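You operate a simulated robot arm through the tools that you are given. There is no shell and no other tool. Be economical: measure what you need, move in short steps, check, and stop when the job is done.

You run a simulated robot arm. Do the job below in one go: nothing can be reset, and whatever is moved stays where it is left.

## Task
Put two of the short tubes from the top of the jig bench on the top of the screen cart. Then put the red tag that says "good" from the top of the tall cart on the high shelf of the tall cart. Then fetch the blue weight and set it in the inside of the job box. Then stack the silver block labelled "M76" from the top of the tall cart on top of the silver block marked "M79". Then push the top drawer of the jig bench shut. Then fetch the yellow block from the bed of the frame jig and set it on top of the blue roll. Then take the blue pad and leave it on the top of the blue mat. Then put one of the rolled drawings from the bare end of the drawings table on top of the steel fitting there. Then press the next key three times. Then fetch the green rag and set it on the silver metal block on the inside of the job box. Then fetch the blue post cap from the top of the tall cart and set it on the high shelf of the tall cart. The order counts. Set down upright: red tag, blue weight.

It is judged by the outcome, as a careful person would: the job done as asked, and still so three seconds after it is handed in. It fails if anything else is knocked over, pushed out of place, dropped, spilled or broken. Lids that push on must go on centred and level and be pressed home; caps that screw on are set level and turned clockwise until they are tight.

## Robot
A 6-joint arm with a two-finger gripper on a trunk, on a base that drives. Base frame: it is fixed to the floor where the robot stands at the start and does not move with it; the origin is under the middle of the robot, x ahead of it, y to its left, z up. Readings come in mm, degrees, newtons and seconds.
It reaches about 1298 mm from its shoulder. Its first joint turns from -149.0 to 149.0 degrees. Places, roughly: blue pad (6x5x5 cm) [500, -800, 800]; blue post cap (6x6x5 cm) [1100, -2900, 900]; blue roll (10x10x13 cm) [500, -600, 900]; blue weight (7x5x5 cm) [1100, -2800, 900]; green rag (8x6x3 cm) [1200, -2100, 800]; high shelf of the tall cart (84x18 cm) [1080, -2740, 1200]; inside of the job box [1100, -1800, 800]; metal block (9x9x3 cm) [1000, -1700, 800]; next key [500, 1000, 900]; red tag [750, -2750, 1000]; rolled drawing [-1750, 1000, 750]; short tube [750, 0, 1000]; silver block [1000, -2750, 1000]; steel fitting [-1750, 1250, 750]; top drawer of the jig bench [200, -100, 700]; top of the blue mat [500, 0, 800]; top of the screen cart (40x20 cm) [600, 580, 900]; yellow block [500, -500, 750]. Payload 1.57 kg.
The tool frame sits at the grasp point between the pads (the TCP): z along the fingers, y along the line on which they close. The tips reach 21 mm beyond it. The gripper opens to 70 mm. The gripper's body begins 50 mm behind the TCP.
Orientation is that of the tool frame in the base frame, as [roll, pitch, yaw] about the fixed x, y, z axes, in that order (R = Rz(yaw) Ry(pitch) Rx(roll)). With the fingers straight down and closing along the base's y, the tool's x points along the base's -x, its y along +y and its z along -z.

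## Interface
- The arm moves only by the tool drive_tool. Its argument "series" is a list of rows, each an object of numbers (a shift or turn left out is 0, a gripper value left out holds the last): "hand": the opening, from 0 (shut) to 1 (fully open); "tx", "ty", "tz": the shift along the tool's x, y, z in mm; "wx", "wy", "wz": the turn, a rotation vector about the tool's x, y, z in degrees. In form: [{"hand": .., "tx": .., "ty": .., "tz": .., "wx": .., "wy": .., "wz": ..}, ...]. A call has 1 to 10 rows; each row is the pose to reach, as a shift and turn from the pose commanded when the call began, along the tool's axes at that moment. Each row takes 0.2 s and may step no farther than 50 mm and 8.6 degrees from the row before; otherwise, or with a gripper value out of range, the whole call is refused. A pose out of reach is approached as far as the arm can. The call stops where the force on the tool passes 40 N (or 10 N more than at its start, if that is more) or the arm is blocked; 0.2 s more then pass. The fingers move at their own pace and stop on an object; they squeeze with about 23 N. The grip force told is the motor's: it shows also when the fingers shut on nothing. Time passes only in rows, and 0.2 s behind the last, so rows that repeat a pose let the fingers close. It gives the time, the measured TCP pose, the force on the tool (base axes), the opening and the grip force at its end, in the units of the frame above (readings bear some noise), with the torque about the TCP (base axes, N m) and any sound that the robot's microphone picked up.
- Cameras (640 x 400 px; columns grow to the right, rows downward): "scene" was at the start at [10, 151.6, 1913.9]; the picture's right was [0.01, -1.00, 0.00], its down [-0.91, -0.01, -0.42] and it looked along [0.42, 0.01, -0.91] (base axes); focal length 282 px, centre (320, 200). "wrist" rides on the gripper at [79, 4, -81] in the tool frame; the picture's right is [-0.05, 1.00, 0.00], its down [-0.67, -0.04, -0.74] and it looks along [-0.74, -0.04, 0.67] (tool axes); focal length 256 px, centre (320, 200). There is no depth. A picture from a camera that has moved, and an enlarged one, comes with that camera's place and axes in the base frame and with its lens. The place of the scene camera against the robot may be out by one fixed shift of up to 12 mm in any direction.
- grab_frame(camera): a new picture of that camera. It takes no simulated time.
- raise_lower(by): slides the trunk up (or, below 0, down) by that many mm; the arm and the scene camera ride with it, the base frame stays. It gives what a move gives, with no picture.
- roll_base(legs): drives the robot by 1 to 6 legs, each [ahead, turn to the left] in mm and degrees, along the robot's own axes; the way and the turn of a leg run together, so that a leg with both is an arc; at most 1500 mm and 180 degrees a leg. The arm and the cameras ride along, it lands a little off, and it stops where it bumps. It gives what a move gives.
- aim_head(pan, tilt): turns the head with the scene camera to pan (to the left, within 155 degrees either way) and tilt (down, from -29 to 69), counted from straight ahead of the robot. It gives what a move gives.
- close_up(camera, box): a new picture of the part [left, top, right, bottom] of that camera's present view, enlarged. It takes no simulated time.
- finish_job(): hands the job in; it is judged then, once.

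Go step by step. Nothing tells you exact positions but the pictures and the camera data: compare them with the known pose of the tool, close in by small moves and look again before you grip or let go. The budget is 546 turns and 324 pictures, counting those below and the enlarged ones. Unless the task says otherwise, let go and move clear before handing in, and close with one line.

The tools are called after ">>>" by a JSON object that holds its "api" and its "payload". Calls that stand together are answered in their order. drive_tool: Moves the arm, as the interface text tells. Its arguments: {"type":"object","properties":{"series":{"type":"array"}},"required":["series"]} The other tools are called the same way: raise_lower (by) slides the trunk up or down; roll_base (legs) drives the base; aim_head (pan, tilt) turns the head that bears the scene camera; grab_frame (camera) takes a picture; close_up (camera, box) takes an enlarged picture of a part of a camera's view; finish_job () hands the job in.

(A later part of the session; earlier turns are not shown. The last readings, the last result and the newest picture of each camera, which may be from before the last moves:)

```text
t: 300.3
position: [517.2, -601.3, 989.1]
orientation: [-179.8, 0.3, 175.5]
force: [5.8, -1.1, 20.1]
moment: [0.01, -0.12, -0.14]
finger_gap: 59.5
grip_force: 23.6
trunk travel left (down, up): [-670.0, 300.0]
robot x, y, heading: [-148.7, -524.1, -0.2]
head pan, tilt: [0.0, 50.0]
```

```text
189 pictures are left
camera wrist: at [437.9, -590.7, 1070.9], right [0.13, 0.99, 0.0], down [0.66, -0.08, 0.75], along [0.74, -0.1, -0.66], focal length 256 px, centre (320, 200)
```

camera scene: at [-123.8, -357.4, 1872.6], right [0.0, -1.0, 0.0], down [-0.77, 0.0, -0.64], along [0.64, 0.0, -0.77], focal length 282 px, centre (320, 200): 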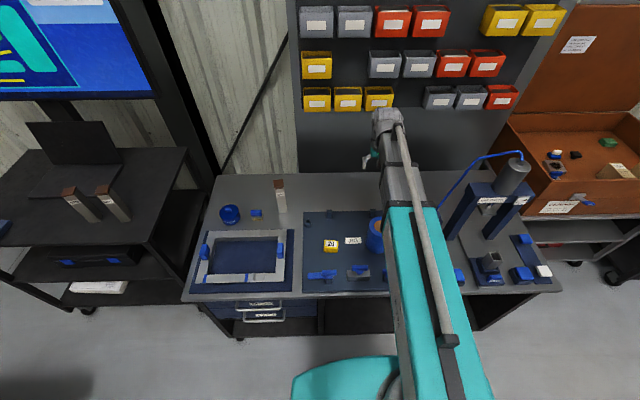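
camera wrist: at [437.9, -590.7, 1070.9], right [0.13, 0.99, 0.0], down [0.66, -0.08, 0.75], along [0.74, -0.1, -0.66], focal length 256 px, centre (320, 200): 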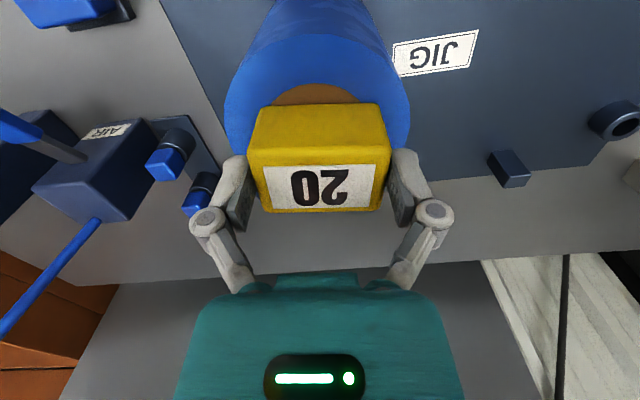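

>>> {"api": "raise_lower", "payload": {"by": 1.5}}

>>> {"api": "drive_tool", "payload": {"series": [{"hand": 1}, {"hand": 1}, {"hand": 1}]}}

>>> {"api": "raise_lower", "payload": {"by": 120}}

>>> {"api": "grab_frame", "payload": {"camera": "wrist"}}

>>> {"api": "grab_frame", "payload": {"camera": "scene"}}

```text
t: 300.8
position: [516.8, -602.1, 988.6]
orientation: [-179.7, 0.0, 175.6]
force: [-0.9, -0.3, -0.7]
moment: [-0.04, -0.03, 0.01]
finger_gap: 59.6
grip_force: 23.0
trunk travel left (down, up): [-671.0, 299.0]
robot x, y, heading: [-152.6, -527.1, -0.2]
head pan, tilt: [0.0, 50.0]
```

```text
t: 301.6
position: [516.6, -602.2, 988.9]
orientation: [-179.7, 0.1, 175.6]
force: [0.8, 0.7, 0.1]
moment: [-0.01, 0.01, 0.0]
finger_gap: 70.1
grip_force: 0.1
trunk travel left (down, up): [-671.0, 299.0]
robot x, y, heading: [-151.0, -524.7, -0.1]
head pan, tilt: [0.0, 50.0]
```

```text
t: 303.1
position: [516.5, -601.5, 1109.5]
orientation: [-179.7, 0.1, 175.6]
force: [0.8, -0.2, 0.2]
moment: [-0.02, 0.01, 0.0]
finger_gap: 70.2
grip_force: 0.1
trunk travel left (down, up): [-791.0, 179.0]
robot x, y, heading: [-155.0, -525.6, -0.3]
head pan, tilt: [0.0, 50.0]
```

```text
188 pictures are left
camera wrist: at [438.3, -590.8, 1191.6], right [0.13, 0.99, 0.0], down [0.66, -0.08, 0.75], along [0.74, -0.1, -0.67], focal length 256 px, centre (320, 200)
```

wrist: 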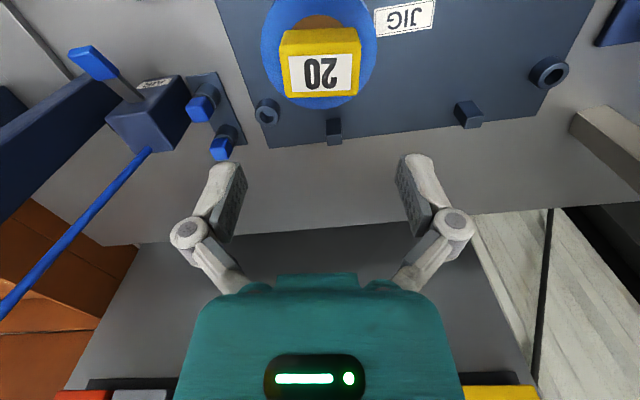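

```text
187 pictures are left
camera scene: at [-124.6, -357.0, 1766.0], right [0.0, -1.0, 0.0], down [-0.77, 0.0, -0.64], along [0.64, 0.0, -0.77], focal length 282 px, centre (320, 200)
```

scene: 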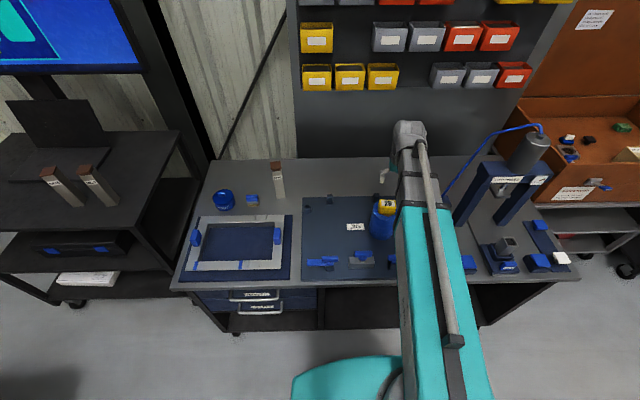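

>>> {"api": "drive_tool", "payload": {"series": [{"hand": 1, "ty": 48}, {"ty": 96}, {"ty": 144}, {"ty": 192}, {"ty": 240}, {"ty": 288}]}}

>>> {"api": "aim_head", "payload": {"pan": -20, "tilt": 50}}

>>> {"api": "grab_frame", "payload": {"camera": "scene"}}

>>> {"api": "close_up", "payload": {"camera": "scene", "box": [280, 130, 520, 310]}}

```text
t: 304.5
position: [538.8, -313.3, 1108.7]
orientation: [-179.6, 0.2, 175.5]
force: [-0.6, 0.0, 0.0]
moment: [0.03, -0.02, -0.01]
finger_gap: 69.8
grip_force: 0.0
trunk travel left (down, up): [-791.0, 179.0]
robot x, y, heading: [-151.3, -525.5, -0.1]
head pan, tilt: [0.0, 50.0]
```

```text
t: 305.3
position: [539.0, -314.1, 1110.1]
orientation: [-179.7, 0.1, 175.6]
force: [0.4, 0.2, 0.5]
moment: [0.03, -0.01, 0.01]
finger_gap: 69.8
grip_force: 0.1
trunk travel left (down, up): [-791.0, 179.0]
robot x, y, heading: [-153.0, -523.2, -0.2]
head pan, tilt: [-20.0, 50.0]
```

```text
186 pictures are left
camera scene: at [-129.5, -383.3, 1766.1], right [-0.35, -0.94, 0.0], down [-0.72, 0.26, -0.64], along [0.6, -0.22, -0.77], focal length 282 px, centre (320, 200)
```

scene: 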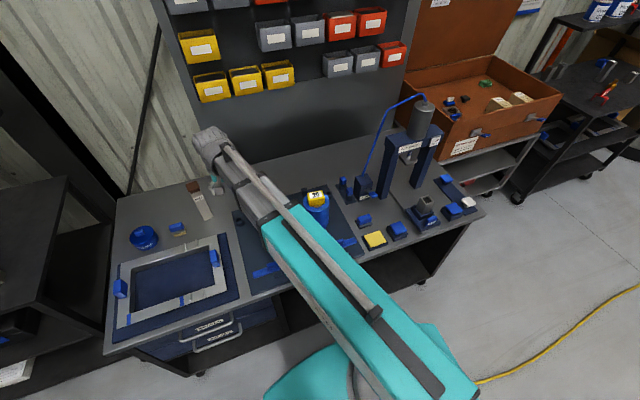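

```text
2.22 times, centred on (400, 220) of scene
camera zoom: at [-129.5, -383.3, 1766.1], right [-0.35, -0.94, 0.0], down [-0.72, 0.26, -0.64], along [0.6, -0.22, -0.77], focal length 626 px, centre (142, 156)
```

zoom: 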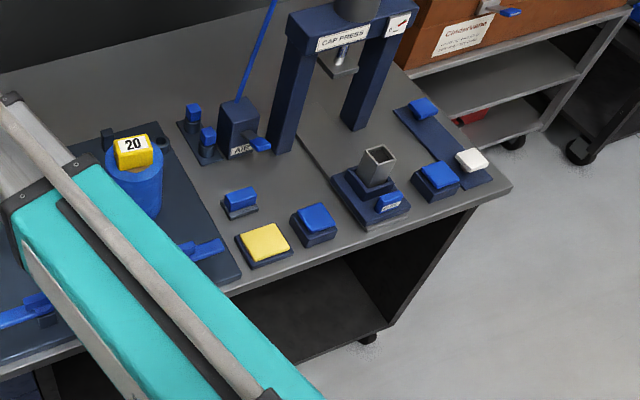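

>>> {"api": "close_up", "payload": {"camera": "scene", "box": [350, 200, 420, 250]}}

>>> {"api": "drive_tool", "payload": {"series": [{"hand": 1, "tx": 20, "ty": -45}, {"tx": 40, "ty": -90}, {"tx": 60, "ty": -135}, {"tx": 80, "ty": -180}, {"tx": 100, "ty": -225}, {"tx": 120, "ty": -270}, {"tx": 125, "ty": -318}, {"tx": 125, "ty": -366}, {"tx": 125, "ty": -414}, {"tx": 125, "ty": -440}]}}

>>> {"api": "grab_frame", "payload": {"camera": "wrist"}}

```text
8.00 times, centred on (385, 225) of scene
camera zoom: at [-129.5, -383.3, 1766.1], right [-0.35, -0.94, 0.0], down [-0.72, 0.26, -0.64], along [0.6, -0.22, -0.77], focal length 2253 px, centre (-200, 0)
```

zoom: 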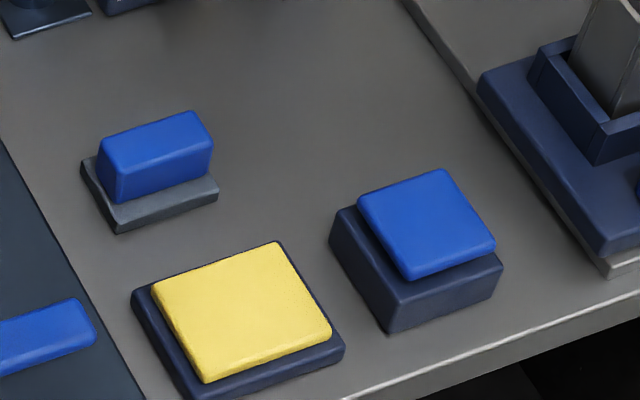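

```text
t: 307.5
position: [379.1, -744.2, 1110.4]
orientation: [-179.8, 0.2, 175.6]
force: [0.0, 0.1, 0.5]
moment: [0.01, -0.01, -0.04]
finger_gap: 70.1
grip_force: 0.1
trunk travel left (down, up): [-791.0, 179.0]
robot x, y, heading: [-155.1, -525.2, -0.3]
head pan, tilt: [-20.0, 50.0]
```

```text
183 pictures are left
camera wrist: at [301.3, -733.5, 1191.6], right [0.13, 0.99, 0.0], down [0.66, -0.08, 0.75], along [0.74, -0.1, -0.67], focal length 256 px, centre (320, 200)
```

wrist: 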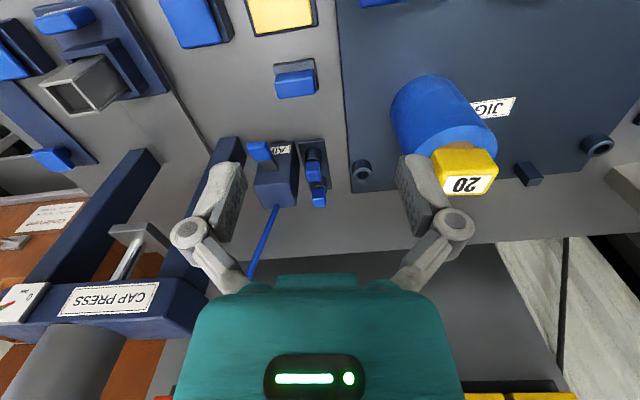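

>>> {"api": "drive_tool", "payload": {"series": [{"hand": 1, "tx": -25, "ty": -18}, {"tx": -50, "ty": -36}]}}

>>> {"api": "raise_lower", "payload": {"by": -130}}

>>> {"api": "grab_frame", "payload": {"camera": "wrist"}}

```text
t: 308.1
position: [429.2, -784.9, 1107.7]
orientation: [-179.6, 0.1, 175.6]
force: [-0.6, -0.5, 0.6]
moment: [0.01, -0.02, -0.01]
finger_gap: 70.0
grip_force: 0.0
trunk travel left (down, up): [-791.0, 179.0]
robot x, y, heading: [-152.0, -525.5, -0.4]
head pan, tilt: [-20.0, 50.0]
```

```text
t: 309.7
position: [427.1, -784.5, 979.5]
orientation: [-179.7, 0.2, 175.6]
force: [0.0, 1.0, 0.0]
moment: [0.04, 0.0, 0.0]
finger_gap: 70.0
grip_force: 0.0
trunk travel left (down, up): [-661.0, 309.0]
robot x, y, heading: [-148.1, -526.1, -0.5]
head pan, tilt: [-20.0, 50.0]
```

```text
182 pictures are left
camera wrist: at [349.3, -772.6, 1061.7], right [0.13, 0.99, 0.0], down [0.66, -0.08, 0.75], along [0.74, -0.1, -0.67], focal length 256 px, centre (320, 200)
```

wrist: 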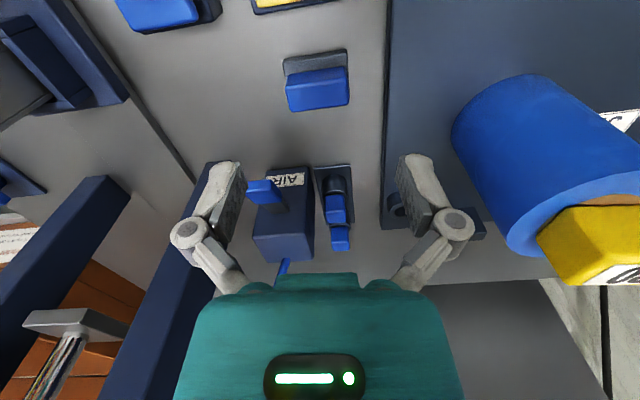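

>>> {"api": "drive_tool", "payload": {"series": [{"hand": 1, "tx": -23.3, "ty": -2.7, "wz": -6}]}}

>>> {"api": "raise_lower", "payload": {"by": -65}}

>>> {"api": "grab_frame", "payload": {"camera": "wrist"}}

```text
t: 310.1
position: [451.6, -786.9, 979.7]
orientation: [-179.8, 0.0, -178.4]
force: [-1.0, -0.3, 0.6]
moment: [0.01, 0.01, -0.03]
finger_gap: 69.9
grip_force: 0.1
trunk travel left (down, up): [-661.0, 309.0]
robot x, y, heading: [-151.2, -525.6, -0.2]
head pan, tilt: [-20.0, 50.0]
```

```text
t: 311.1
position: [451.8, -788.2, 915.3]
orientation: [-179.7, 0.2, -178.4]
force: [-0.3, -0.8, -0.4]
moment: [0.0, -0.03, -0.01]
finger_gap: 70.1
grip_force: 0.1
trunk travel left (down, up): [-596.0, 374.0]
robot x, y, heading: [-151.4, -523.7, -0.1]
head pan, tilt: [-20.0, 50.0]
```

```text
181 pictures are left
camera wrist: at [371.8, -785.2, 996.7], right [0.03, 1.0, -0.01], down [0.67, -0.01, 0.75], along [0.75, -0.02, -0.67], focal length 256 px, centre (320, 200)
```

wrist: 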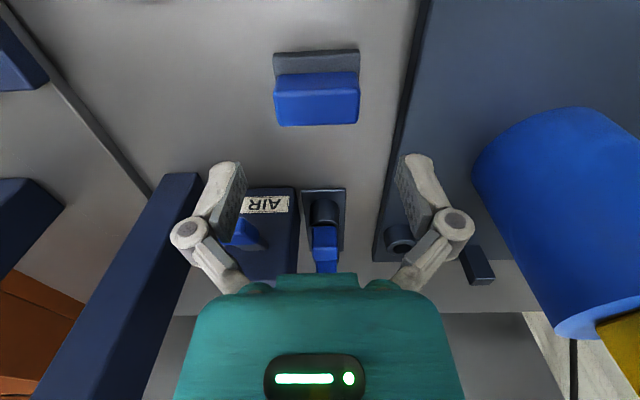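

>>> {"api": "drive_tool", "payload": {"series": [{"hand": 1, "tx": -1.5, "ty": -1}]}}

>>> {"api": "raise_lower", "payload": {"by": -50}}

>>> {"api": "grab_frame", "payload": {"camera": "wrist"}}

```text
t: 311.5
position: [452.9, -789.1, 915.3]
orientation: [-179.8, 0.1, -178.4]
force: [0.9, -0.4, 0.1]
moment: [0.03, -0.03, 0.01]
finger_gap: 70.1
grip_force: 0.2
trunk travel left (down, up): [-596.0, 374.0]
robot x, y, heading: [-145.4, -527.3, -0.3]
head pan, tilt: [-20.0, 50.0]
```

```text
t: 312.5
position: [452.8, -789.1, 863.7]
orientation: [-179.7, 0.1, -178.5]
force: [-0.2, -0.2, -1.0]
moment: [-0.04, 0.02, 0.02]
finger_gap: 70.0
grip_force: 0.0
trunk travel left (down, up): [-546.0, 424.0]
robot x, y, heading: [-149.6, -526.2, -0.3]
head pan, tilt: [-20.0, 50.0]
```

```text
180 pictures are left
camera wrist: at [373.3, -786.1, 946.7], right [0.03, 1.0, -0.01], down [0.67, -0.01, 0.75], along [0.75, -0.02, -0.67], focal length 256 px, centre (320, 200)
```

wrist: 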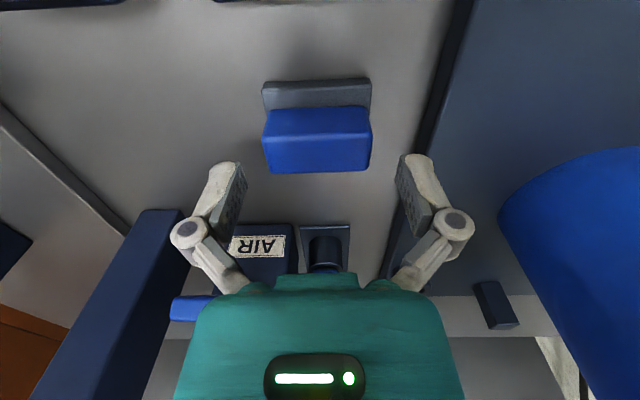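

>>> {"api": "raise_lower", "payload": {"by": -22}}

>>> {"api": "drive_tool", "payload": {"series": [{"hand": 0.4}, {"hand": 0.4}, {"hand": 0.4}]}}

>>> {"api": "grab_frame", "payload": {"camera": "wrist"}}

```text
t: 313.1
position: [452.7, -789.8, 842.8]
orientation: [-179.7, 0.1, -178.4]
force: [0.2, 0.0, 0.4]
moment: [-0.02, -0.02, 0.0]
finger_gap: 69.9
grip_force: 0.1
trunk travel left (down, up): [-524.0, 446.0]
robot x, y, heading: [-152.2, -522.9, -0.3]
head pan, tilt: [-20.0, 50.0]
```

```text
t: 313.9
position: [452.3, -789.0, 842.5]
orientation: [-179.7, 0.1, -178.4]
force: [0.6, -0.3, 5.4]
moment: [-0.05, 0.04, -0.04]
finger_gap: 55.1
grip_force: 23.1
trunk travel left (down, up): [-524.0, 446.0]
robot x, y, heading: [-153.8, -528.0, -0.2]
head pan, tilt: [-20.0, 50.0]
```

```text
179 pictures are left
camera wrist: at [373.2, -786.1, 924.9], right [0.03, 1.0, -0.01], down [0.67, -0.01, 0.75], along [0.75, -0.02, -0.67], focal length 256 px, centre (320, 200)
```

wrist: 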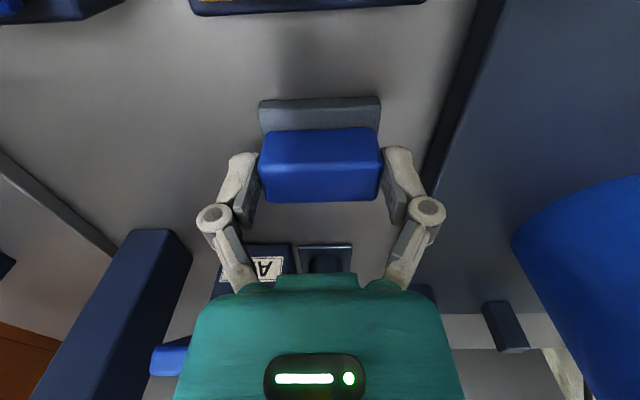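

>>> {"api": "raise_lower", "payload": {"by": 50}}

>>> {"api": "grab_frame", "payload": {"camera": "wrist"}}

>>> {"api": "raise_lower", "payload": {"by": 200}}

```text
t: 314.9
position: [453.4, -787.6, 892.4]
orientation: [-179.7, 0.1, -178.3]
force: [0.2, 0.0, -0.7]
moment: [-0.02, 0.0, -0.01]
finger_gap: 55.2
grip_force: 23.0
trunk travel left (down, up): [-574.0, 396.0]
robot x, y, heading: [-155.2, -523.9, -0.5]
head pan, tilt: [-20.0, 50.0]
```

```text
178 pictures are left
camera wrist: at [373.4, -786.1, 974.7], right [0.03, 1.0, -0.01], down [0.67, -0.01, 0.75], along [0.75, -0.02, -0.67], focal length 256 px, centre (320, 200)
```

wrist: 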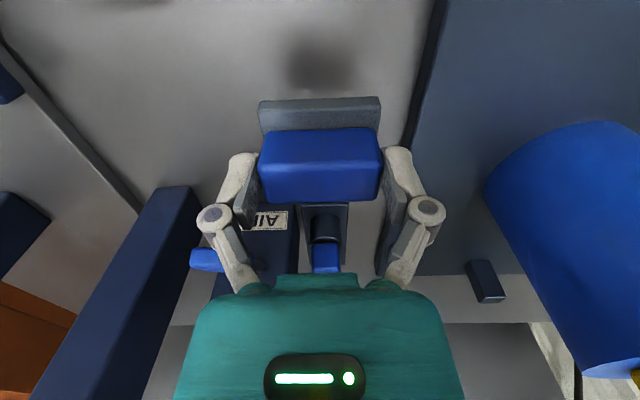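

```text
t: 317.0
position: [452.3, -789.2, 1093.2]
orientation: [-179.7, 0.1, -178.4]
force: [-0.7, 0.0, -0.8]
moment: [-0.02, 0.0, -0.02]
finger_gap: 55.1
grip_force: 22.8
trunk travel left (down, up): [-774.0, 196.0]
robot x, y, heading: [-151.3, -525.3, -0.2]
head pan, tilt: [-20.0, 50.0]
```

>>> {"api": "drive_tool", "payload": {"series": [{"hand": 0.4, "tx": -4, "ty": 48}, {"tx": -8, "ty": 96}, {"tx": -12, "ty": 144}, {"tx": -16, "ty": 192}, {"tx": -20, "ty": 240}, {"tx": -24, "ty": 288}, {"tx": -28, "ty": 336}, {"tx": -32, "ty": 384}, {"tx": -36, "ty": 432}, {"tx": -40, "ty": 480}]}}

>>> {"api": "drive_tool", "payload": {"series": [{"hand": 0.4, "tx": -5, "ty": 48}, {"tx": -9, "ty": 96}, {"tx": -13, "ty": 144}, {"tx": -17, "ty": 192}, {"tx": -21, "ty": 240}]}}

>>> {"api": "grab_frame", "payload": {"camera": "wrist"}}

>>> {"api": "aim_head", "payload": {"pan": 30, "tilt": 50}}

>>> {"api": "grab_frame", "payload": {"camera": "scene"}}

```text
t: 319.2
position: [479.4, -305.3, 1093.4]
orientation: [-179.7, 0.0, -178.5]
force: [-0.3, 0.5, -0.6]
moment: [0.02, -0.01, 0.01]
finger_gap: 55.1
grip_force: 23.1
trunk travel left (down, up): [-774.0, 196.0]
robot x, y, heading: [-153.6, -525.6, -0.3]
head pan, tilt: [-20.0, 50.0]
```

```text
t: 320.4
position: [494.3, -65.2, 1090.7]
orientation: [-179.7, 0.1, -178.5]
force: [-0.2, -0.3, -0.5]
moment: [0.0, -0.03, 0.03]
finger_gap: 55.0
grip_force: 23.5
out of reach, approached as far as the arm can: row 2, 3, 4, 5
trunk travel left (down, up): [-774.0, 196.0]
robot x, y, heading: [-153.2, -528.3, -0.3]
head pan, tilt: [-20.0, 50.0]
```

```text
177 pictures are left
camera wrist: at [416.3, -63.1, 1174.4], right [0.03, 1.0, -0.01], down [0.67, -0.01, 0.75], along [0.75, -0.02, -0.67], focal length 256 px, centre (320, 200)
```

wrist: 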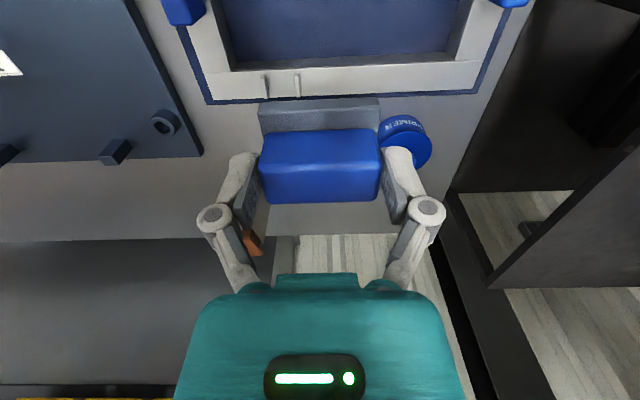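

```text
t: 321.6
position: [494.7, -66.2, 1092.7]
orientation: [-179.7, 0.1, -178.4]
force: [0.5, 0.0, -0.8]
moment: [0.0, 0.0, -0.02]
finger_gap: 55.2
grip_force: 23.1
trunk travel left (down, up): [-774.0, 196.0]
robot x, y, heading: [-152.8, -526.8, -0.2]
head pan, tilt: [30.0, 50.0]
```

```text
176 pictures are left
camera scene: at [-134.8, -318.4, 1749.1], right [0.5, -0.87, 0.0], down [-0.67, -0.38, -0.64], along [0.56, 0.32, -0.77], focal length 282 px, centre (320, 200)
```

scene: 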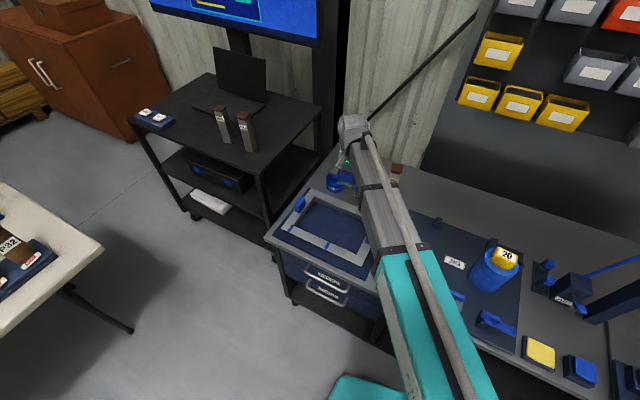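

>>> {"api": "drive_tool", "payload": {"series": [{"hand": 0.4, "tx": 34, "ty": 27}]}}

>>> {"api": "raise_lower", "payload": {"by": -190}}

>>> {"api": "grab_frame", "payload": {"camera": "wrist"}}

>>> {"api": "close_up", "payload": {"camera": "scene", "box": [240, 120, 440, 320]}}

```text
t: 322.0
position: [460.1, -40.9, 1093.1]
orientation: [-179.7, 0.1, -178.5]
force: [0.6, 1.1, -1.1]
moment: [0.01, 0.02, 0.03]
finger_gap: 55.5
grip_force: 23.0
trunk travel left (down, up): [-774.0, 196.0]
robot x, y, heading: [-153.5, -524.2, -0.3]
head pan, tilt: [30.0, 50.0]
```

```text
t: 324.1
position: [460.6, -39.7, 902.4]
orientation: [-179.7, 0.1, -178.4]
force: [-0.3, -0.5, -0.8]
moment: [0.01, -0.04, -0.02]
finger_gap: 55.0
grip_force: 22.7
trunk travel left (down, up): [-584.0, 386.0]
robot x, y, heading: [-150.0, -524.5, -0.3]
head pan, tilt: [30.0, 50.0]
```

```text
175 pictures are left
camera wrist: at [380.2, -37.8, 984.7], right [0.03, 1.0, -0.01], down [0.67, -0.01, 0.75], along [0.75, -0.02, -0.67], focal length 256 px, centre (320, 200)
```

wrist: 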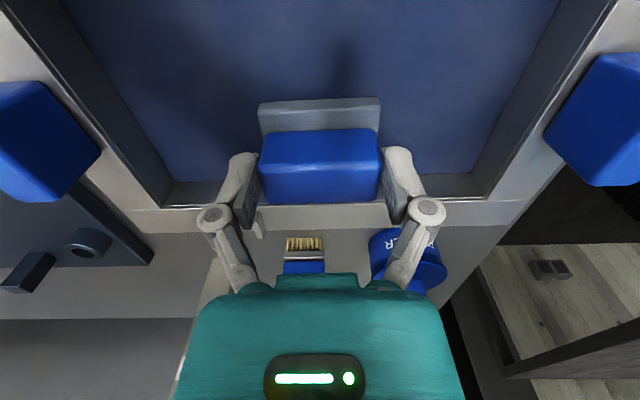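

```text
2.00 times, centred on (340, 220) of scene
camera zoom: at [-134.9, -318.4, 1559.1], right [0.5, -0.87, 0.0], down [-0.67, -0.38, -0.64], along [0.56, 0.32, -0.77], focal length 563 px, centre (280, 160)
```

zoom: 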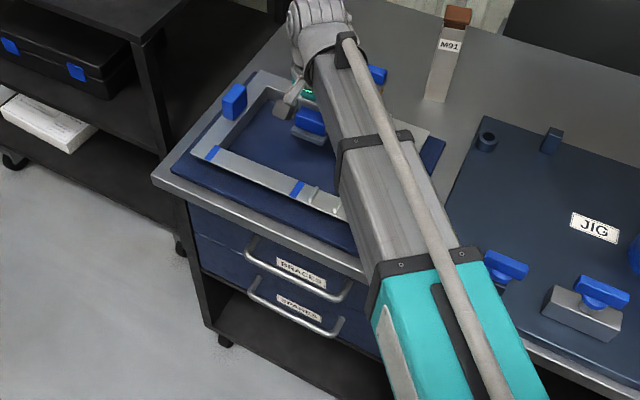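

>>> {"api": "raise_lower", "payload": {"by": -45}}

>>> {"api": "raise_lower", "payload": {"by": -6}}

>>> {"api": "grab_frame", "payload": {"camera": "wrist"}}

```text
t: 325.0
position: [459.6, -39.2, 858.1]
orientation: [-179.6, 0.2, -178.5]
force: [-0.4, -0.1, 0.4]
moment: [-0.01, -0.01, 0.02]
finger_gap: 55.0
grip_force: 22.8
trunk travel left (down, up): [-539.0, 431.0]
robot x, y, heading: [-149.2, -527.9, -0.1]
head pan, tilt: [30.0, 50.0]
```

```text
t: 325.5
position: [458.9, -40.3, 852.9]
orientation: [-179.7, 0.1, -178.4]
force: [0.3, 1.5, 10.5]
moment: [0.06, -0.06, 0.05]
finger_gap: 55.2
grip_force: 23.1
trunk travel left (down, up): [-533.0, 437.0]
robot x, y, heading: [-157.5, -525.7, -0.2]
head pan, tilt: [30.0, 50.0]
```

```text
173 pictures are left
camera wrist: at [379.8, -38.0, 934.3], right [0.03, 1.0, 0.0], down [0.67, -0.01, 0.75], along [0.75, -0.02, -0.67], focal length 256 px, centre (320, 200)
```

wrist: 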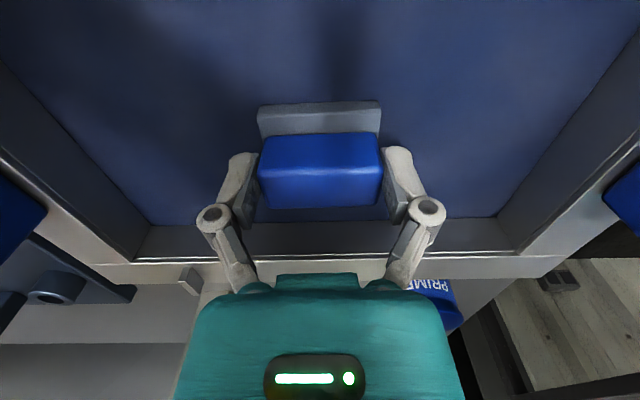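

>>> {"api": "drive_tool", "payload": {"series": [{"hand": 1}, {"hand": 1}, {"hand": 1}]}}

>>> {"api": "raise_lower", "payload": {"by": 250}}

>>> {"api": "grab_frame", "payload": {"camera": "wrist"}}

>>> {"api": "aim_head", "payload": {"pan": 150, "tilt": 35}}

>>> {"api": "grab_frame", "payload": {"camera": "scene"}}

```text
t: 326.3
position: [459.9, -40.3, 851.4]
orientation: [-179.7, 0.1, -178.3]
force: [-0.4, 0.4, -1.1]
moment: [-0.01, 0.0, 0.02]
finger_gap: 70.2
grip_force: 0.2
trunk travel left (down, up): [-533.0, 437.0]
robot x, y, heading: [-150.9, -522.6, -0.1]
head pan, tilt: [30.0, 50.0]
```

```text
t: 328.9
position: [460.4, -39.5, 1101.3]
orientation: [-179.6, 0.1, -178.4]
force: [-0.8, 1.1, 0.3]
moment: [0.0, -0.02, -0.01]
finger_gap: 70.0
grip_force: 0.0
trunk travel left (down, up): [-783.0, 187.0]
robot x, y, heading: [-152.3, -527.4, -0.3]
head pan, tilt: [30.0, 50.0]
```

```text
172 pictures are left
camera wrist: at [380.3, -37.7, 1183.6], right [0.03, 1.0, -0.01], down [0.67, -0.01, 0.75], along [0.75, -0.02, -0.67], focal length 256 px, centre (320, 200)
```

wrist: 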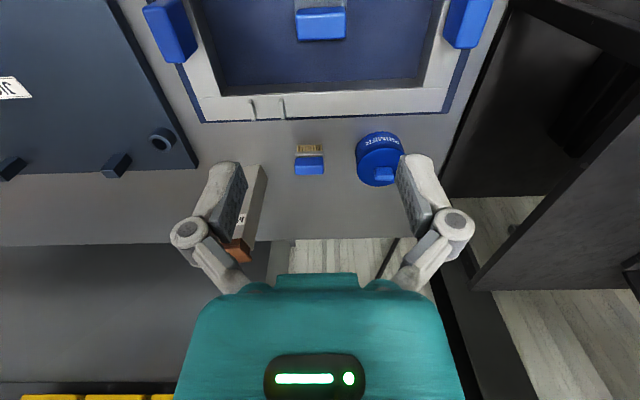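

```text
t: 330.9
position: [460.5, -40.7, 1101.2]
orientation: [-179.7, 0.1, -178.5]
force: [0.1, 0.0, -0.4]
moment: [0.04, -0.01, -0.04]
finger_gap: 69.9
grip_force: 0.0
trunk travel left (down, up): [-783.0, 187.0]
robot x, y, heading: [-147.6, -529.5, -0.3]
head pan, tilt: [150.0, 35.0]
```

```text
171 pictures are left
camera scene: at [-277.8, -312.2, 1779.8], right [0.5, 0.86, 0.0], down [0.5, -0.29, -0.82], along [-0.71, 0.41, -0.57], focal length 282 px, centre (320, 200)
```

scene: 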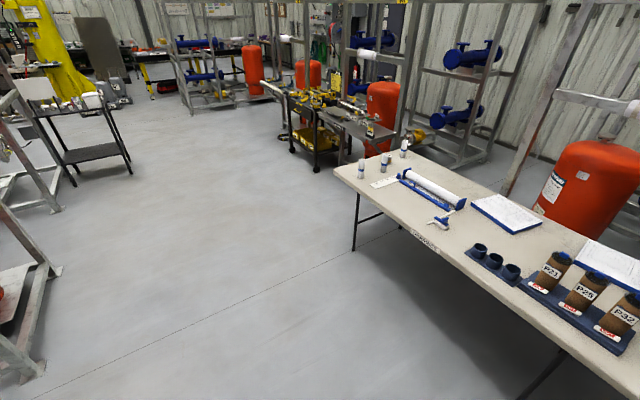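

>>> {"api": "close_up", "payload": {"camera": "scene", "box": [330, 120, 490, 240]}}

>>> {"api": "close_up", "payload": {"camera": "scene", "box": [340, 130, 430, 200]}}

```text
3.33 times, centred on (410, 180) of scene
camera zoom: at [-277.8, -312.2, 1779.8], right [0.5, 0.86, 0.0], down [0.5, -0.29, -0.82], along [-0.71, 0.41, -0.57], focal length 939 px, centre (20, 267)
```

zoom: 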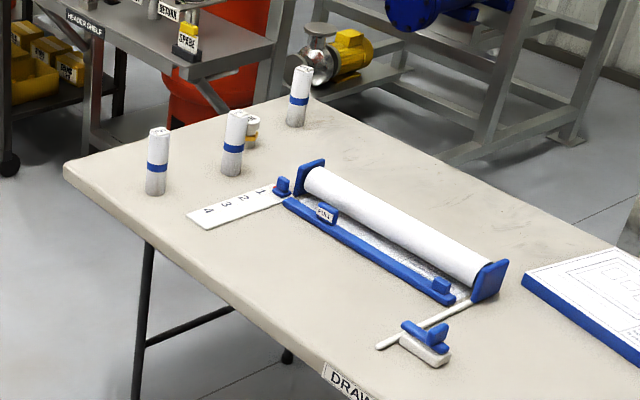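

```text
5.71 times, centred on (385, 165) of scene
camera zoom: at [-277.8, -312.2, 1779.8], right [0.5, 0.86, 0.0], down [0.5, -0.29, -0.82], along [-0.71, 0.41, -0.57], focal length 1609 px, centre (-51, 400)
```

zoom: 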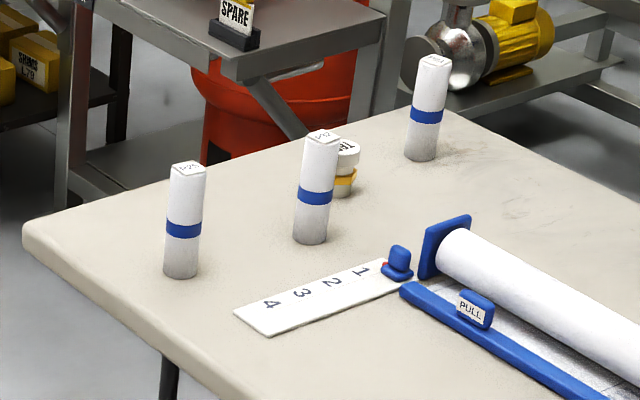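

>>> {"api": "drive_tool", "payload": {"series": [{"hand": 1, "ty": -48}, {"ty": -96}, {"ty": -144}, {"ty": -192}, {"ty": -240}, {"ty": -288}, {"ty": -336}, {"ty": -384}, {"ty": -432}, {"ty": -480}]}}

>>> {"api": "roll_base", "payload": {"legs": [[-1490, 0], [0, 90], [550, 0]]}}

>>> {"api": "aim_head", "payload": {"pan": 0, "tilt": 45}}

>>> {"api": "grab_frame", "payload": {"camera": "scene"}}

>>> {"api": "grab_frame", "payload": {"camera": "wrist"}}

```text
t: 333.1
position: [472.6, -519.6, 1102.3]
orientation: [-179.6, 0.1, -178.4]
force: [0.3, 0.1, -0.6]
moment: [-0.01, -0.05, 0.0]
finger_gap: 70.1
grip_force: 0.1
trunk travel left (down, up): [-783.0, 187.0]
robot x, y, heading: [-146.8, -522.3, -0.3]
head pan, tilt: [150.0, 35.0]
```

```text
t: 351.3
position: [-1659.2, 657.8, 1101.0]
orientation: [-179.7, 0.1, -87.7]
force: [-0.2, 0.1, 0.3]
moment: [-0.01, -0.02, 0.03]
finger_gap: 70.2
grip_force: 0.0
trunk travel left (down, up): [-783.0, 187.0]
robot x, y, heading: [-1647.1, 32.1, 90.4]
head pan, tilt: [150.0, 35.0]
```

```text
t: 353.7
position: [-1660.7, 657.4, 1101.8]
orientation: [-179.7, 0.0, -87.6]
force: [-0.5, -0.4, -0.4]
moment: [0.01, -0.03, 0.01]
finger_gap: 70.0
grip_force: 0.1
trunk travel left (down, up): [-783.0, 187.0]
robot x, y, heading: [-1646.9, 31.8, 90.3]
head pan, tilt: [0.0, 45.0]
```

```text
168 pictures are left
camera scene: at [-1821.3, 66.2, 1765.0], right [1.0, 0.01, 0.0], down [0.01, -0.71, -0.71], along [-0.01, 0.71, -0.71], focal length 282 px, centre (320, 200)
```

scene: 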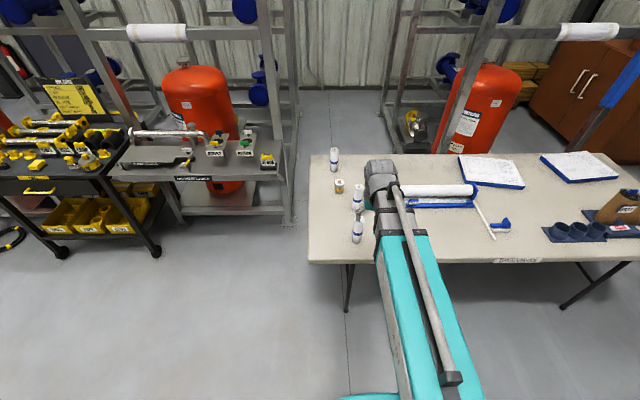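

```text
167 pictures are left
camera wrist: at [-1660.8, 578.0, 1183.7], right [-1.0, 0.01, -0.01], down [0.0, 0.67, 0.75], along [0.01, 0.75, -0.67], focal length 256 px, centre (320, 200)
```

wrist: 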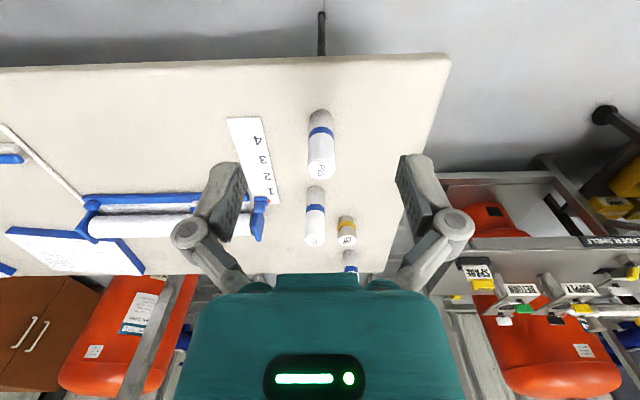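

>>> {"api": "drive_tool", "payload": {"series": [{"hand": 1, "tx": -45, "ty": -2}, {"tx": -90, "ty": -4}, {"tx": -135, "ty": -6}, {"tx": -180, "ty": -7}, {"tx": -225, "ty": -9}, {"tx": -270, "ty": -10}]}}

>>> {"api": "grab_frame", "payload": {"camera": "wrist"}}

>>> {"api": "raise_lower", "payload": {"by": -80}}

>>> {"api": "grab_frame", "payload": {"camera": "wrist"}}

```text
t: 355.1
position: [-1660.9, 929.2, 1101.9]
orientation: [-179.7, 0.1, -87.7]
force: [1.6, -0.2, 0.0]
moment: [0.01, -0.01, -0.01]
finger_gap: 69.8
grip_force: 0.0
trunk travel left (down, up): [-783.0, 187.0]
robot x, y, heading: [-1643.3, 29.1, 90.5]
head pan, tilt: [0.0, 45.0]
```

```text
166 pictures are left
camera wrist: at [-1662.6, 850.3, 1183.2], right [-1.0, 0.01, -0.01], down [0.0, 0.67, 0.75], along [0.01, 0.75, -0.67], focal length 256 px, centre (320, 200)
```

wrist: 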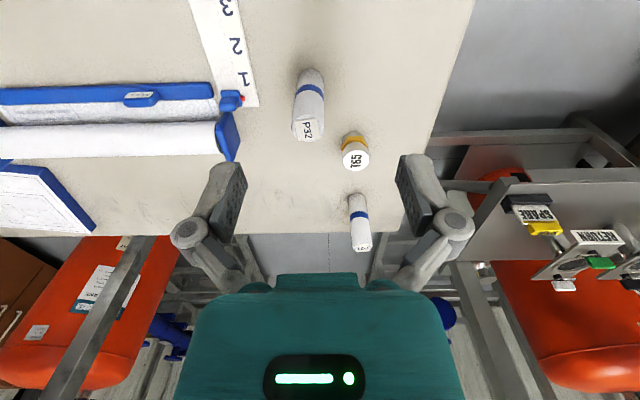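

```text
t: 356.3
position: [-1660.9, 927.6, 1021.5]
orientation: [-179.7, 0.1, -87.7]
force: [-0.5, 0.2, 1.0]
moment: [-0.01, 0.01, -0.02]
finger_gap: 69.6
grip_force: 0.0
trunk travel left (down, up): [-703.0, 267.0]
robot x, y, heading: [-1644.4, 30.6, 90.6]
head pan, tilt: [0.0, 45.0]
```

```text
165 pictures are left
camera wrist: at [-1662.6, 848.7, 1103.7], right [-1.0, 0.01, -0.01], down [0.0, 0.67, 0.75], along [0.01, 0.75, -0.67], focal length 256 px, centre (320, 200)
```

wrist: 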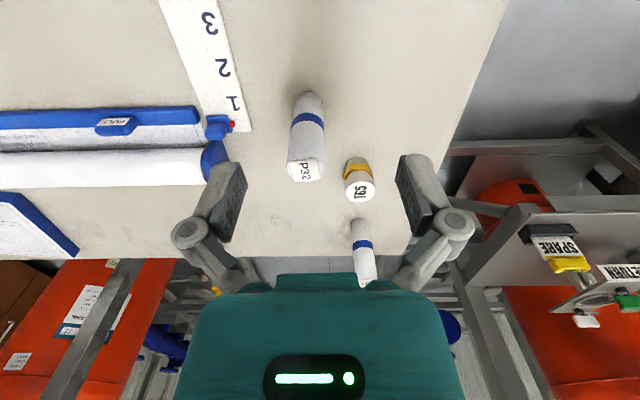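

>>> {"api": "drive_tool", "payload": {"series": [{"hand": 1, "tx": -38, "ty": -7.5}, {"tx": -76, "ty": -15}, {"tx": -113, "ty": -22.6}]}}

>>> {"api": "raise_lower", "payload": {"by": -70}}

>>> {"api": "grab_frame", "payload": {"camera": "wrist"}}

```text
t: 357.1
position: [-1643.6, 1042.9, 1020.5]
orientation: [-179.7, 0.1, -87.6]
force: [0.4, 0.7, 0.1]
moment: [0.01, 0.01, 0.0]
finger_gap: 69.9
grip_force: 0.0
trunk travel left (down, up): [-703.0, 267.0]
robot x, y, heading: [-1642.7, 34.8, 90.6]
head pan, tilt: [0.0, 45.0]
```

```text
t: 358.1
position: [-1642.6, 1041.2, 951.4]
orientation: [-179.7, 0.1, -87.7]
force: [-0.1, 0.2, 0.4]
moment: [0.0, 0.01, 0.0]
finger_gap: 70.0
grip_force: 0.1
trunk travel left (down, up): [-633.0, 337.0]
robot x, y, heading: [-1644.9, 30.4, 90.6]
head pan, tilt: [0.0, 45.0]
```

```text
164 pictures are left
camera wrist: at [-1644.8, 962.2, 1033.7], right [-1.0, 0.01, -0.01], down [0.0, 0.67, 0.75], along [0.01, 0.75, -0.67], focal length 256 px, centre (320, 200)
```

wrist: 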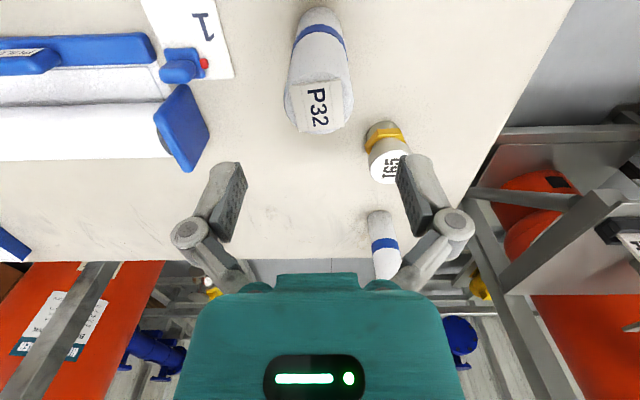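

>>> {"api": "raise_lower", "payload": {"by": -88}}

>>> {"api": "drive_tool", "payload": {"series": [{"hand": 0.2}, {"hand": 0.2}, {"hand": 0.2}, {"hand": 0.2}]}}

>>> {"api": "grab_frame", "payload": {"camera": "wrist"}}

```text
t: 359.4
position: [-1643.8, 1041.0, 863.5]
orientation: [-179.6, 0.1, -87.7]
force: [0.0, 0.1, 0.8]
moment: [0.04, 0.0, -0.01]
finger_gap: 70.1
grip_force: 0.0
trunk travel left (down, up): [-545.0, 425.0]
robot x, y, heading: [-1650.6, 34.4, 90.4]
head pan, tilt: [0.0, 45.0]
```

```text
t: 360.4
position: [-1643.5, 1042.1, 863.9]
orientation: [-179.6, 0.1, -87.7]
force: [0.4, 0.9, 4.0]
moment: [0.07, -0.01, -0.04]
finger_gap: 42.8
grip_force: 22.9
trunk travel left (down, up): [-545.0, 425.0]
robot x, y, heading: [-1645.6, 34.9, 90.5]
head pan, tilt: [0.0, 45.0]
```

```text
163 pictures are left
camera wrist: at [-1644.7, 962.0, 946.0], right [-1.0, 0.01, -0.01], down [0.0, 0.67, 0.75], along [0.01, 0.75, -0.67], focal length 256 px, centre (320, 200)
```

wrist: 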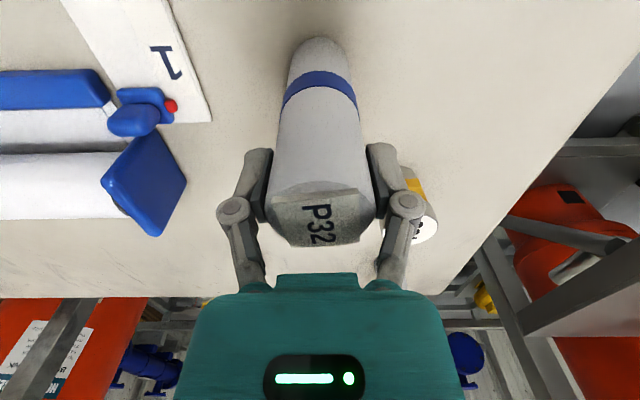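

>>> {"api": "raise_lower", "payload": {"by": 90}}

>>> {"api": "grab_frame", "payload": {"camera": "wrist"}}

>>> {"api": "drive_tool", "payload": {"series": [{"hand": 0.2, "tx": -30, "ty": 2}, {"tx": -60, "ty": 4}]}}

>>> {"api": "grab_frame", "payload": {"camera": "wrist"}}

```text
t: 361.6
position: [-1644.1, 1042.5, 953.4]
orientation: [-179.7, 0.0, -87.7]
force: [-0.4, 1.0, -1.0]
moment: [-0.02, -0.04, 0.0]
finger_gap: 43.2
grip_force: 23.3
trunk travel left (down, up): [-635.0, 335.0]
robot x, y, heading: [-1643.8, 32.1, 90.4]
head pan, tilt: [0.0, 45.0]
```

```text
162 pictures are left
camera wrist: at [-1644.8, 962.6, 1035.4], right [-1.0, 0.01, -0.01], down [0.0, 0.67, 0.75], along [0.01, 0.75, -0.67], focal length 256 px, centre (320, 200)
```

wrist: 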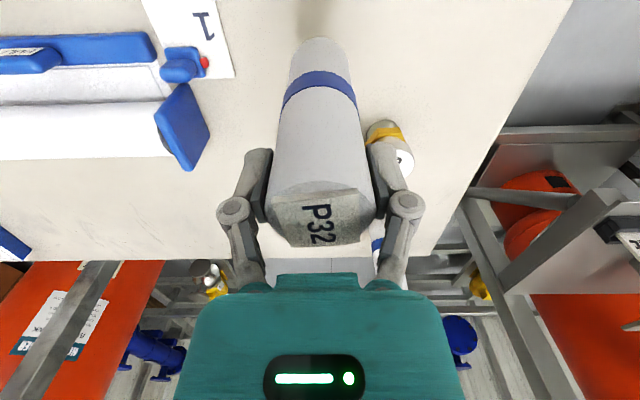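

```text
t: 362.2
position: [-1649.1, 1102.7, 953.2]
orientation: [-179.6, 0.0, -87.8]
force: [-0.5, 0.3, -0.9]
moment: [0.01, 0.01, -0.03]
finger_gap: 43.0
grip_force: 23.3
trunk travel left (down, up): [-635.0, 335.0]
robot x, y, heading: [-1644.0, 32.9, 90.5]
head pan, tilt: [0.0, 45.0]
```

```text
161 pictures are left
camera wrist: at [-1651.1, 1022.8, 1035.1], right [-1.0, 0.01, -0.01], down [0.0, 0.67, 0.75], along [0.01, 0.75, -0.67], focal length 256 px, centre (320, 200)
```

wrist: 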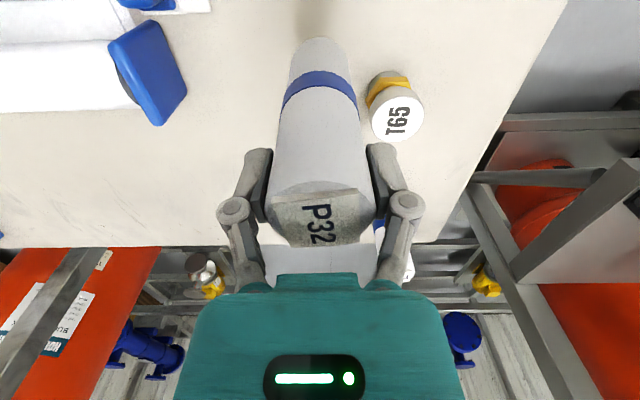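

>>> {"api": "drive_tool", "payload": {"series": [{"hand": 0.2, "tx": -30, "ty": -1}]}}

>>> {"api": "close_up", "payload": {"camera": "wrist", "box": [260, 0, 500, 150]}}

```text
t: 362.6
position: [-1650.6, 1132.2, 954.1]
orientation: [-179.7, 0.0, -87.7]
force: [-0.1, -0.2, -0.9]
moment: [0.05, -0.02, 0.02]
finger_gap: 43.1
grip_force: 23.1
trunk travel left (down, up): [-635.0, 335.0]
robot x, y, heading: [-1645.4, 36.4, 90.3]
head pan, tilt: [0.0, 45.0]
```

```text
2.67 times, centred on (380, 75) of wrist
camera zoom: at [-1651.6, 1053.0, 1035.3], right [-1.0, 0.01, -0.01], down [0.0, 0.67, 0.75], along [0.01, 0.75, -0.67], focal length 683 px, centre (160, 533)
```

zoom: 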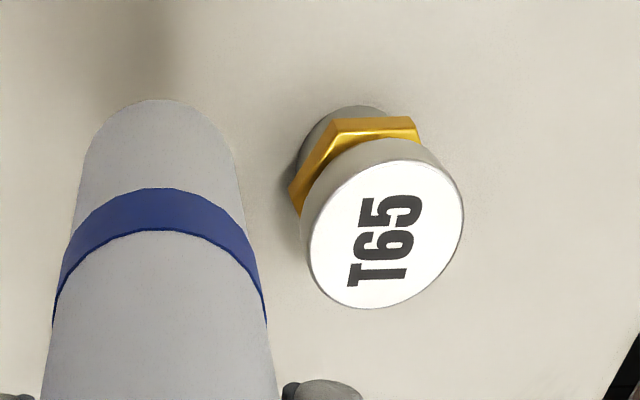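

>>> {"api": "drive_tool", "payload": {"series": [{"hand": 0.2, "tx": -15, "ty": 36.6}, {"tx": -29.8, "ty": 73.2}]}}

>>> {"api": "raise_lower", "payload": {"by": -15}}

>>> {"api": "grab_frame", "payload": {"camera": "wrist"}}

>>> {"api": "close_up", "payload": {"camera": "wrist", "box": [220, 0, 420, 125]}}

```text
t: 363.2
position: [-1724.9, 1158.9, 953.3]
orientation: [-179.7, -0.1, -87.8]
force: [0.5, 0.6, -1.3]
moment: [0.0, 0.01, 0.01]
finger_gap: 43.0
grip_force: 23.6
trunk travel left (down, up): [-635.0, 335.0]
robot x, y, heading: [-1646.8, 32.6, 90.6]
head pan, tilt: [0.0, 45.0]
```

```text
t: 363.9
position: [-1724.4, 1158.7, 937.9]
orientation: [-179.7, 0.0, -87.7]
force: [0.1, 0.6, -1.2]
moment: [0.0, 0.02, 0.0]
finger_gap: 43.3
grip_force: 23.0
trunk travel left (down, up): [-620.0, 350.0]
robot x, y, heading: [-1648.2, 31.2, 90.5]
head pan, tilt: [0.0, 45.0]
```

```text
159 pictures are left
camera wrist: at [-1725.5, 1079.1, 1020.4], right [-1.0, 0.01, -0.01], down [0.0, 0.67, 0.75], along [0.01, 0.75, -0.67], focal length 256 px, centre (320, 200)
```

wrist: 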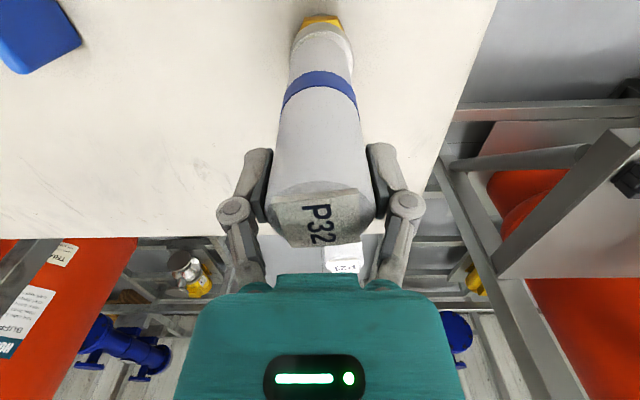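

```text
3.20 times, centred on (320, 62) of wrist
camera zoom: at [-1725.5, 1079.1, 1020.4], right [-1.0, 0.01, -0.01], down [0.0, 0.67, 0.75], along [0.01, 0.75, -0.67], focal length 819 px, centre (320, 640)
```

zoom: 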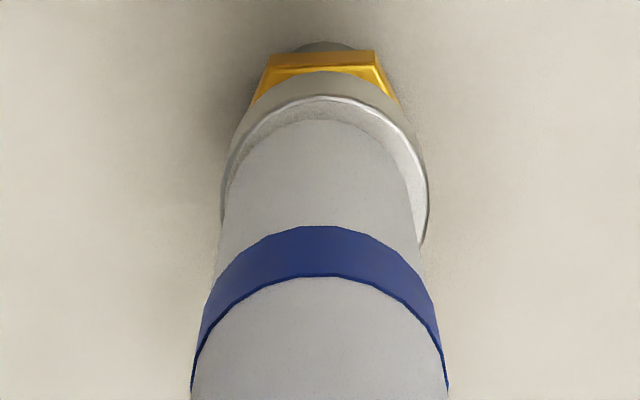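

>>> {"api": "drive_tool", "payload": {"series": [{"hand": 0.2, "tx": -2.5, "ty": 1}]}}

>>> {"api": "raise_lower", "payload": {"by": -7}}

>>> {"api": "raise_lower", "payload": {"by": -3}}

>>> {"api": "close_up", "payload": {"camera": "wrist", "box": [220, 0, 420, 125]}}

```text
t: 364.2
position: [-1726.2, 1161.6, 937.9]
orientation: [-179.7, 0.0, -87.7]
force: [-0.9, -0.4, -1.4]
moment: [-0.01, 0.0, 0.03]
finger_gap: 43.0
grip_force: 22.5
trunk travel left (down, up): [-620.0, 350.0]
robot x, y, heading: [-1647.3, 31.8, 90.4]
head pan, tilt: [0.0, 45.0]
```

```text
t: 364.8
position: [-1726.0, 1161.1, 931.3]
orientation: [-179.7, 0.1, -87.7]
force: [0.6, 0.3, 2.6]
moment: [0.05, 0.03, -0.01]
finger_gap: 43.0
grip_force: 23.1
trunk travel left (down, up): [-613.0, 357.0]
robot x, y, heading: [-1645.8, 35.6, 90.5]
head pan, tilt: [0.0, 45.0]
```

```text
t: 365.3
position: [-1724.5, 1158.9, 930.1]
orientation: [-179.7, 0.1, -87.6]
force: [-0.3, 1.3, 13.8]
moment: [0.01, 0.02, -0.01]
finger_gap: 43.2
grip_force: 22.8
trunk travel left (down, up): [-610.0, 360.0]
robot x, y, heading: [-1643.7, 32.1, 90.6]
head pan, tilt: [0.0, 45.0]
```

```text
3.20 times, centred on (320, 62) of wrist
camera zoom: at [-1726.5, 1080.4, 1012.2], right [-1.0, 0.01, -0.01], down [0.0, 0.67, 0.75], along [0.01, 0.75, -0.67], focal length 819 px, centre (320, 640)
```

zoom: 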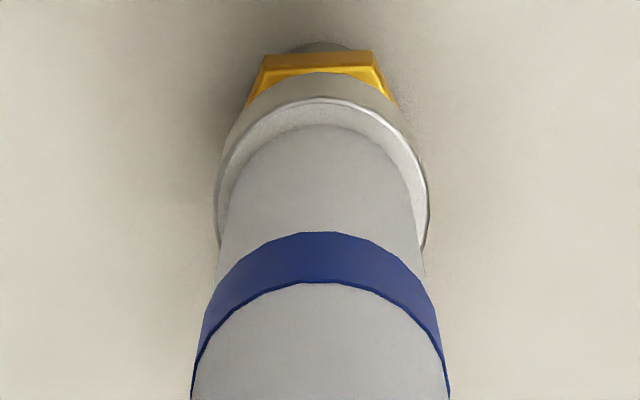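

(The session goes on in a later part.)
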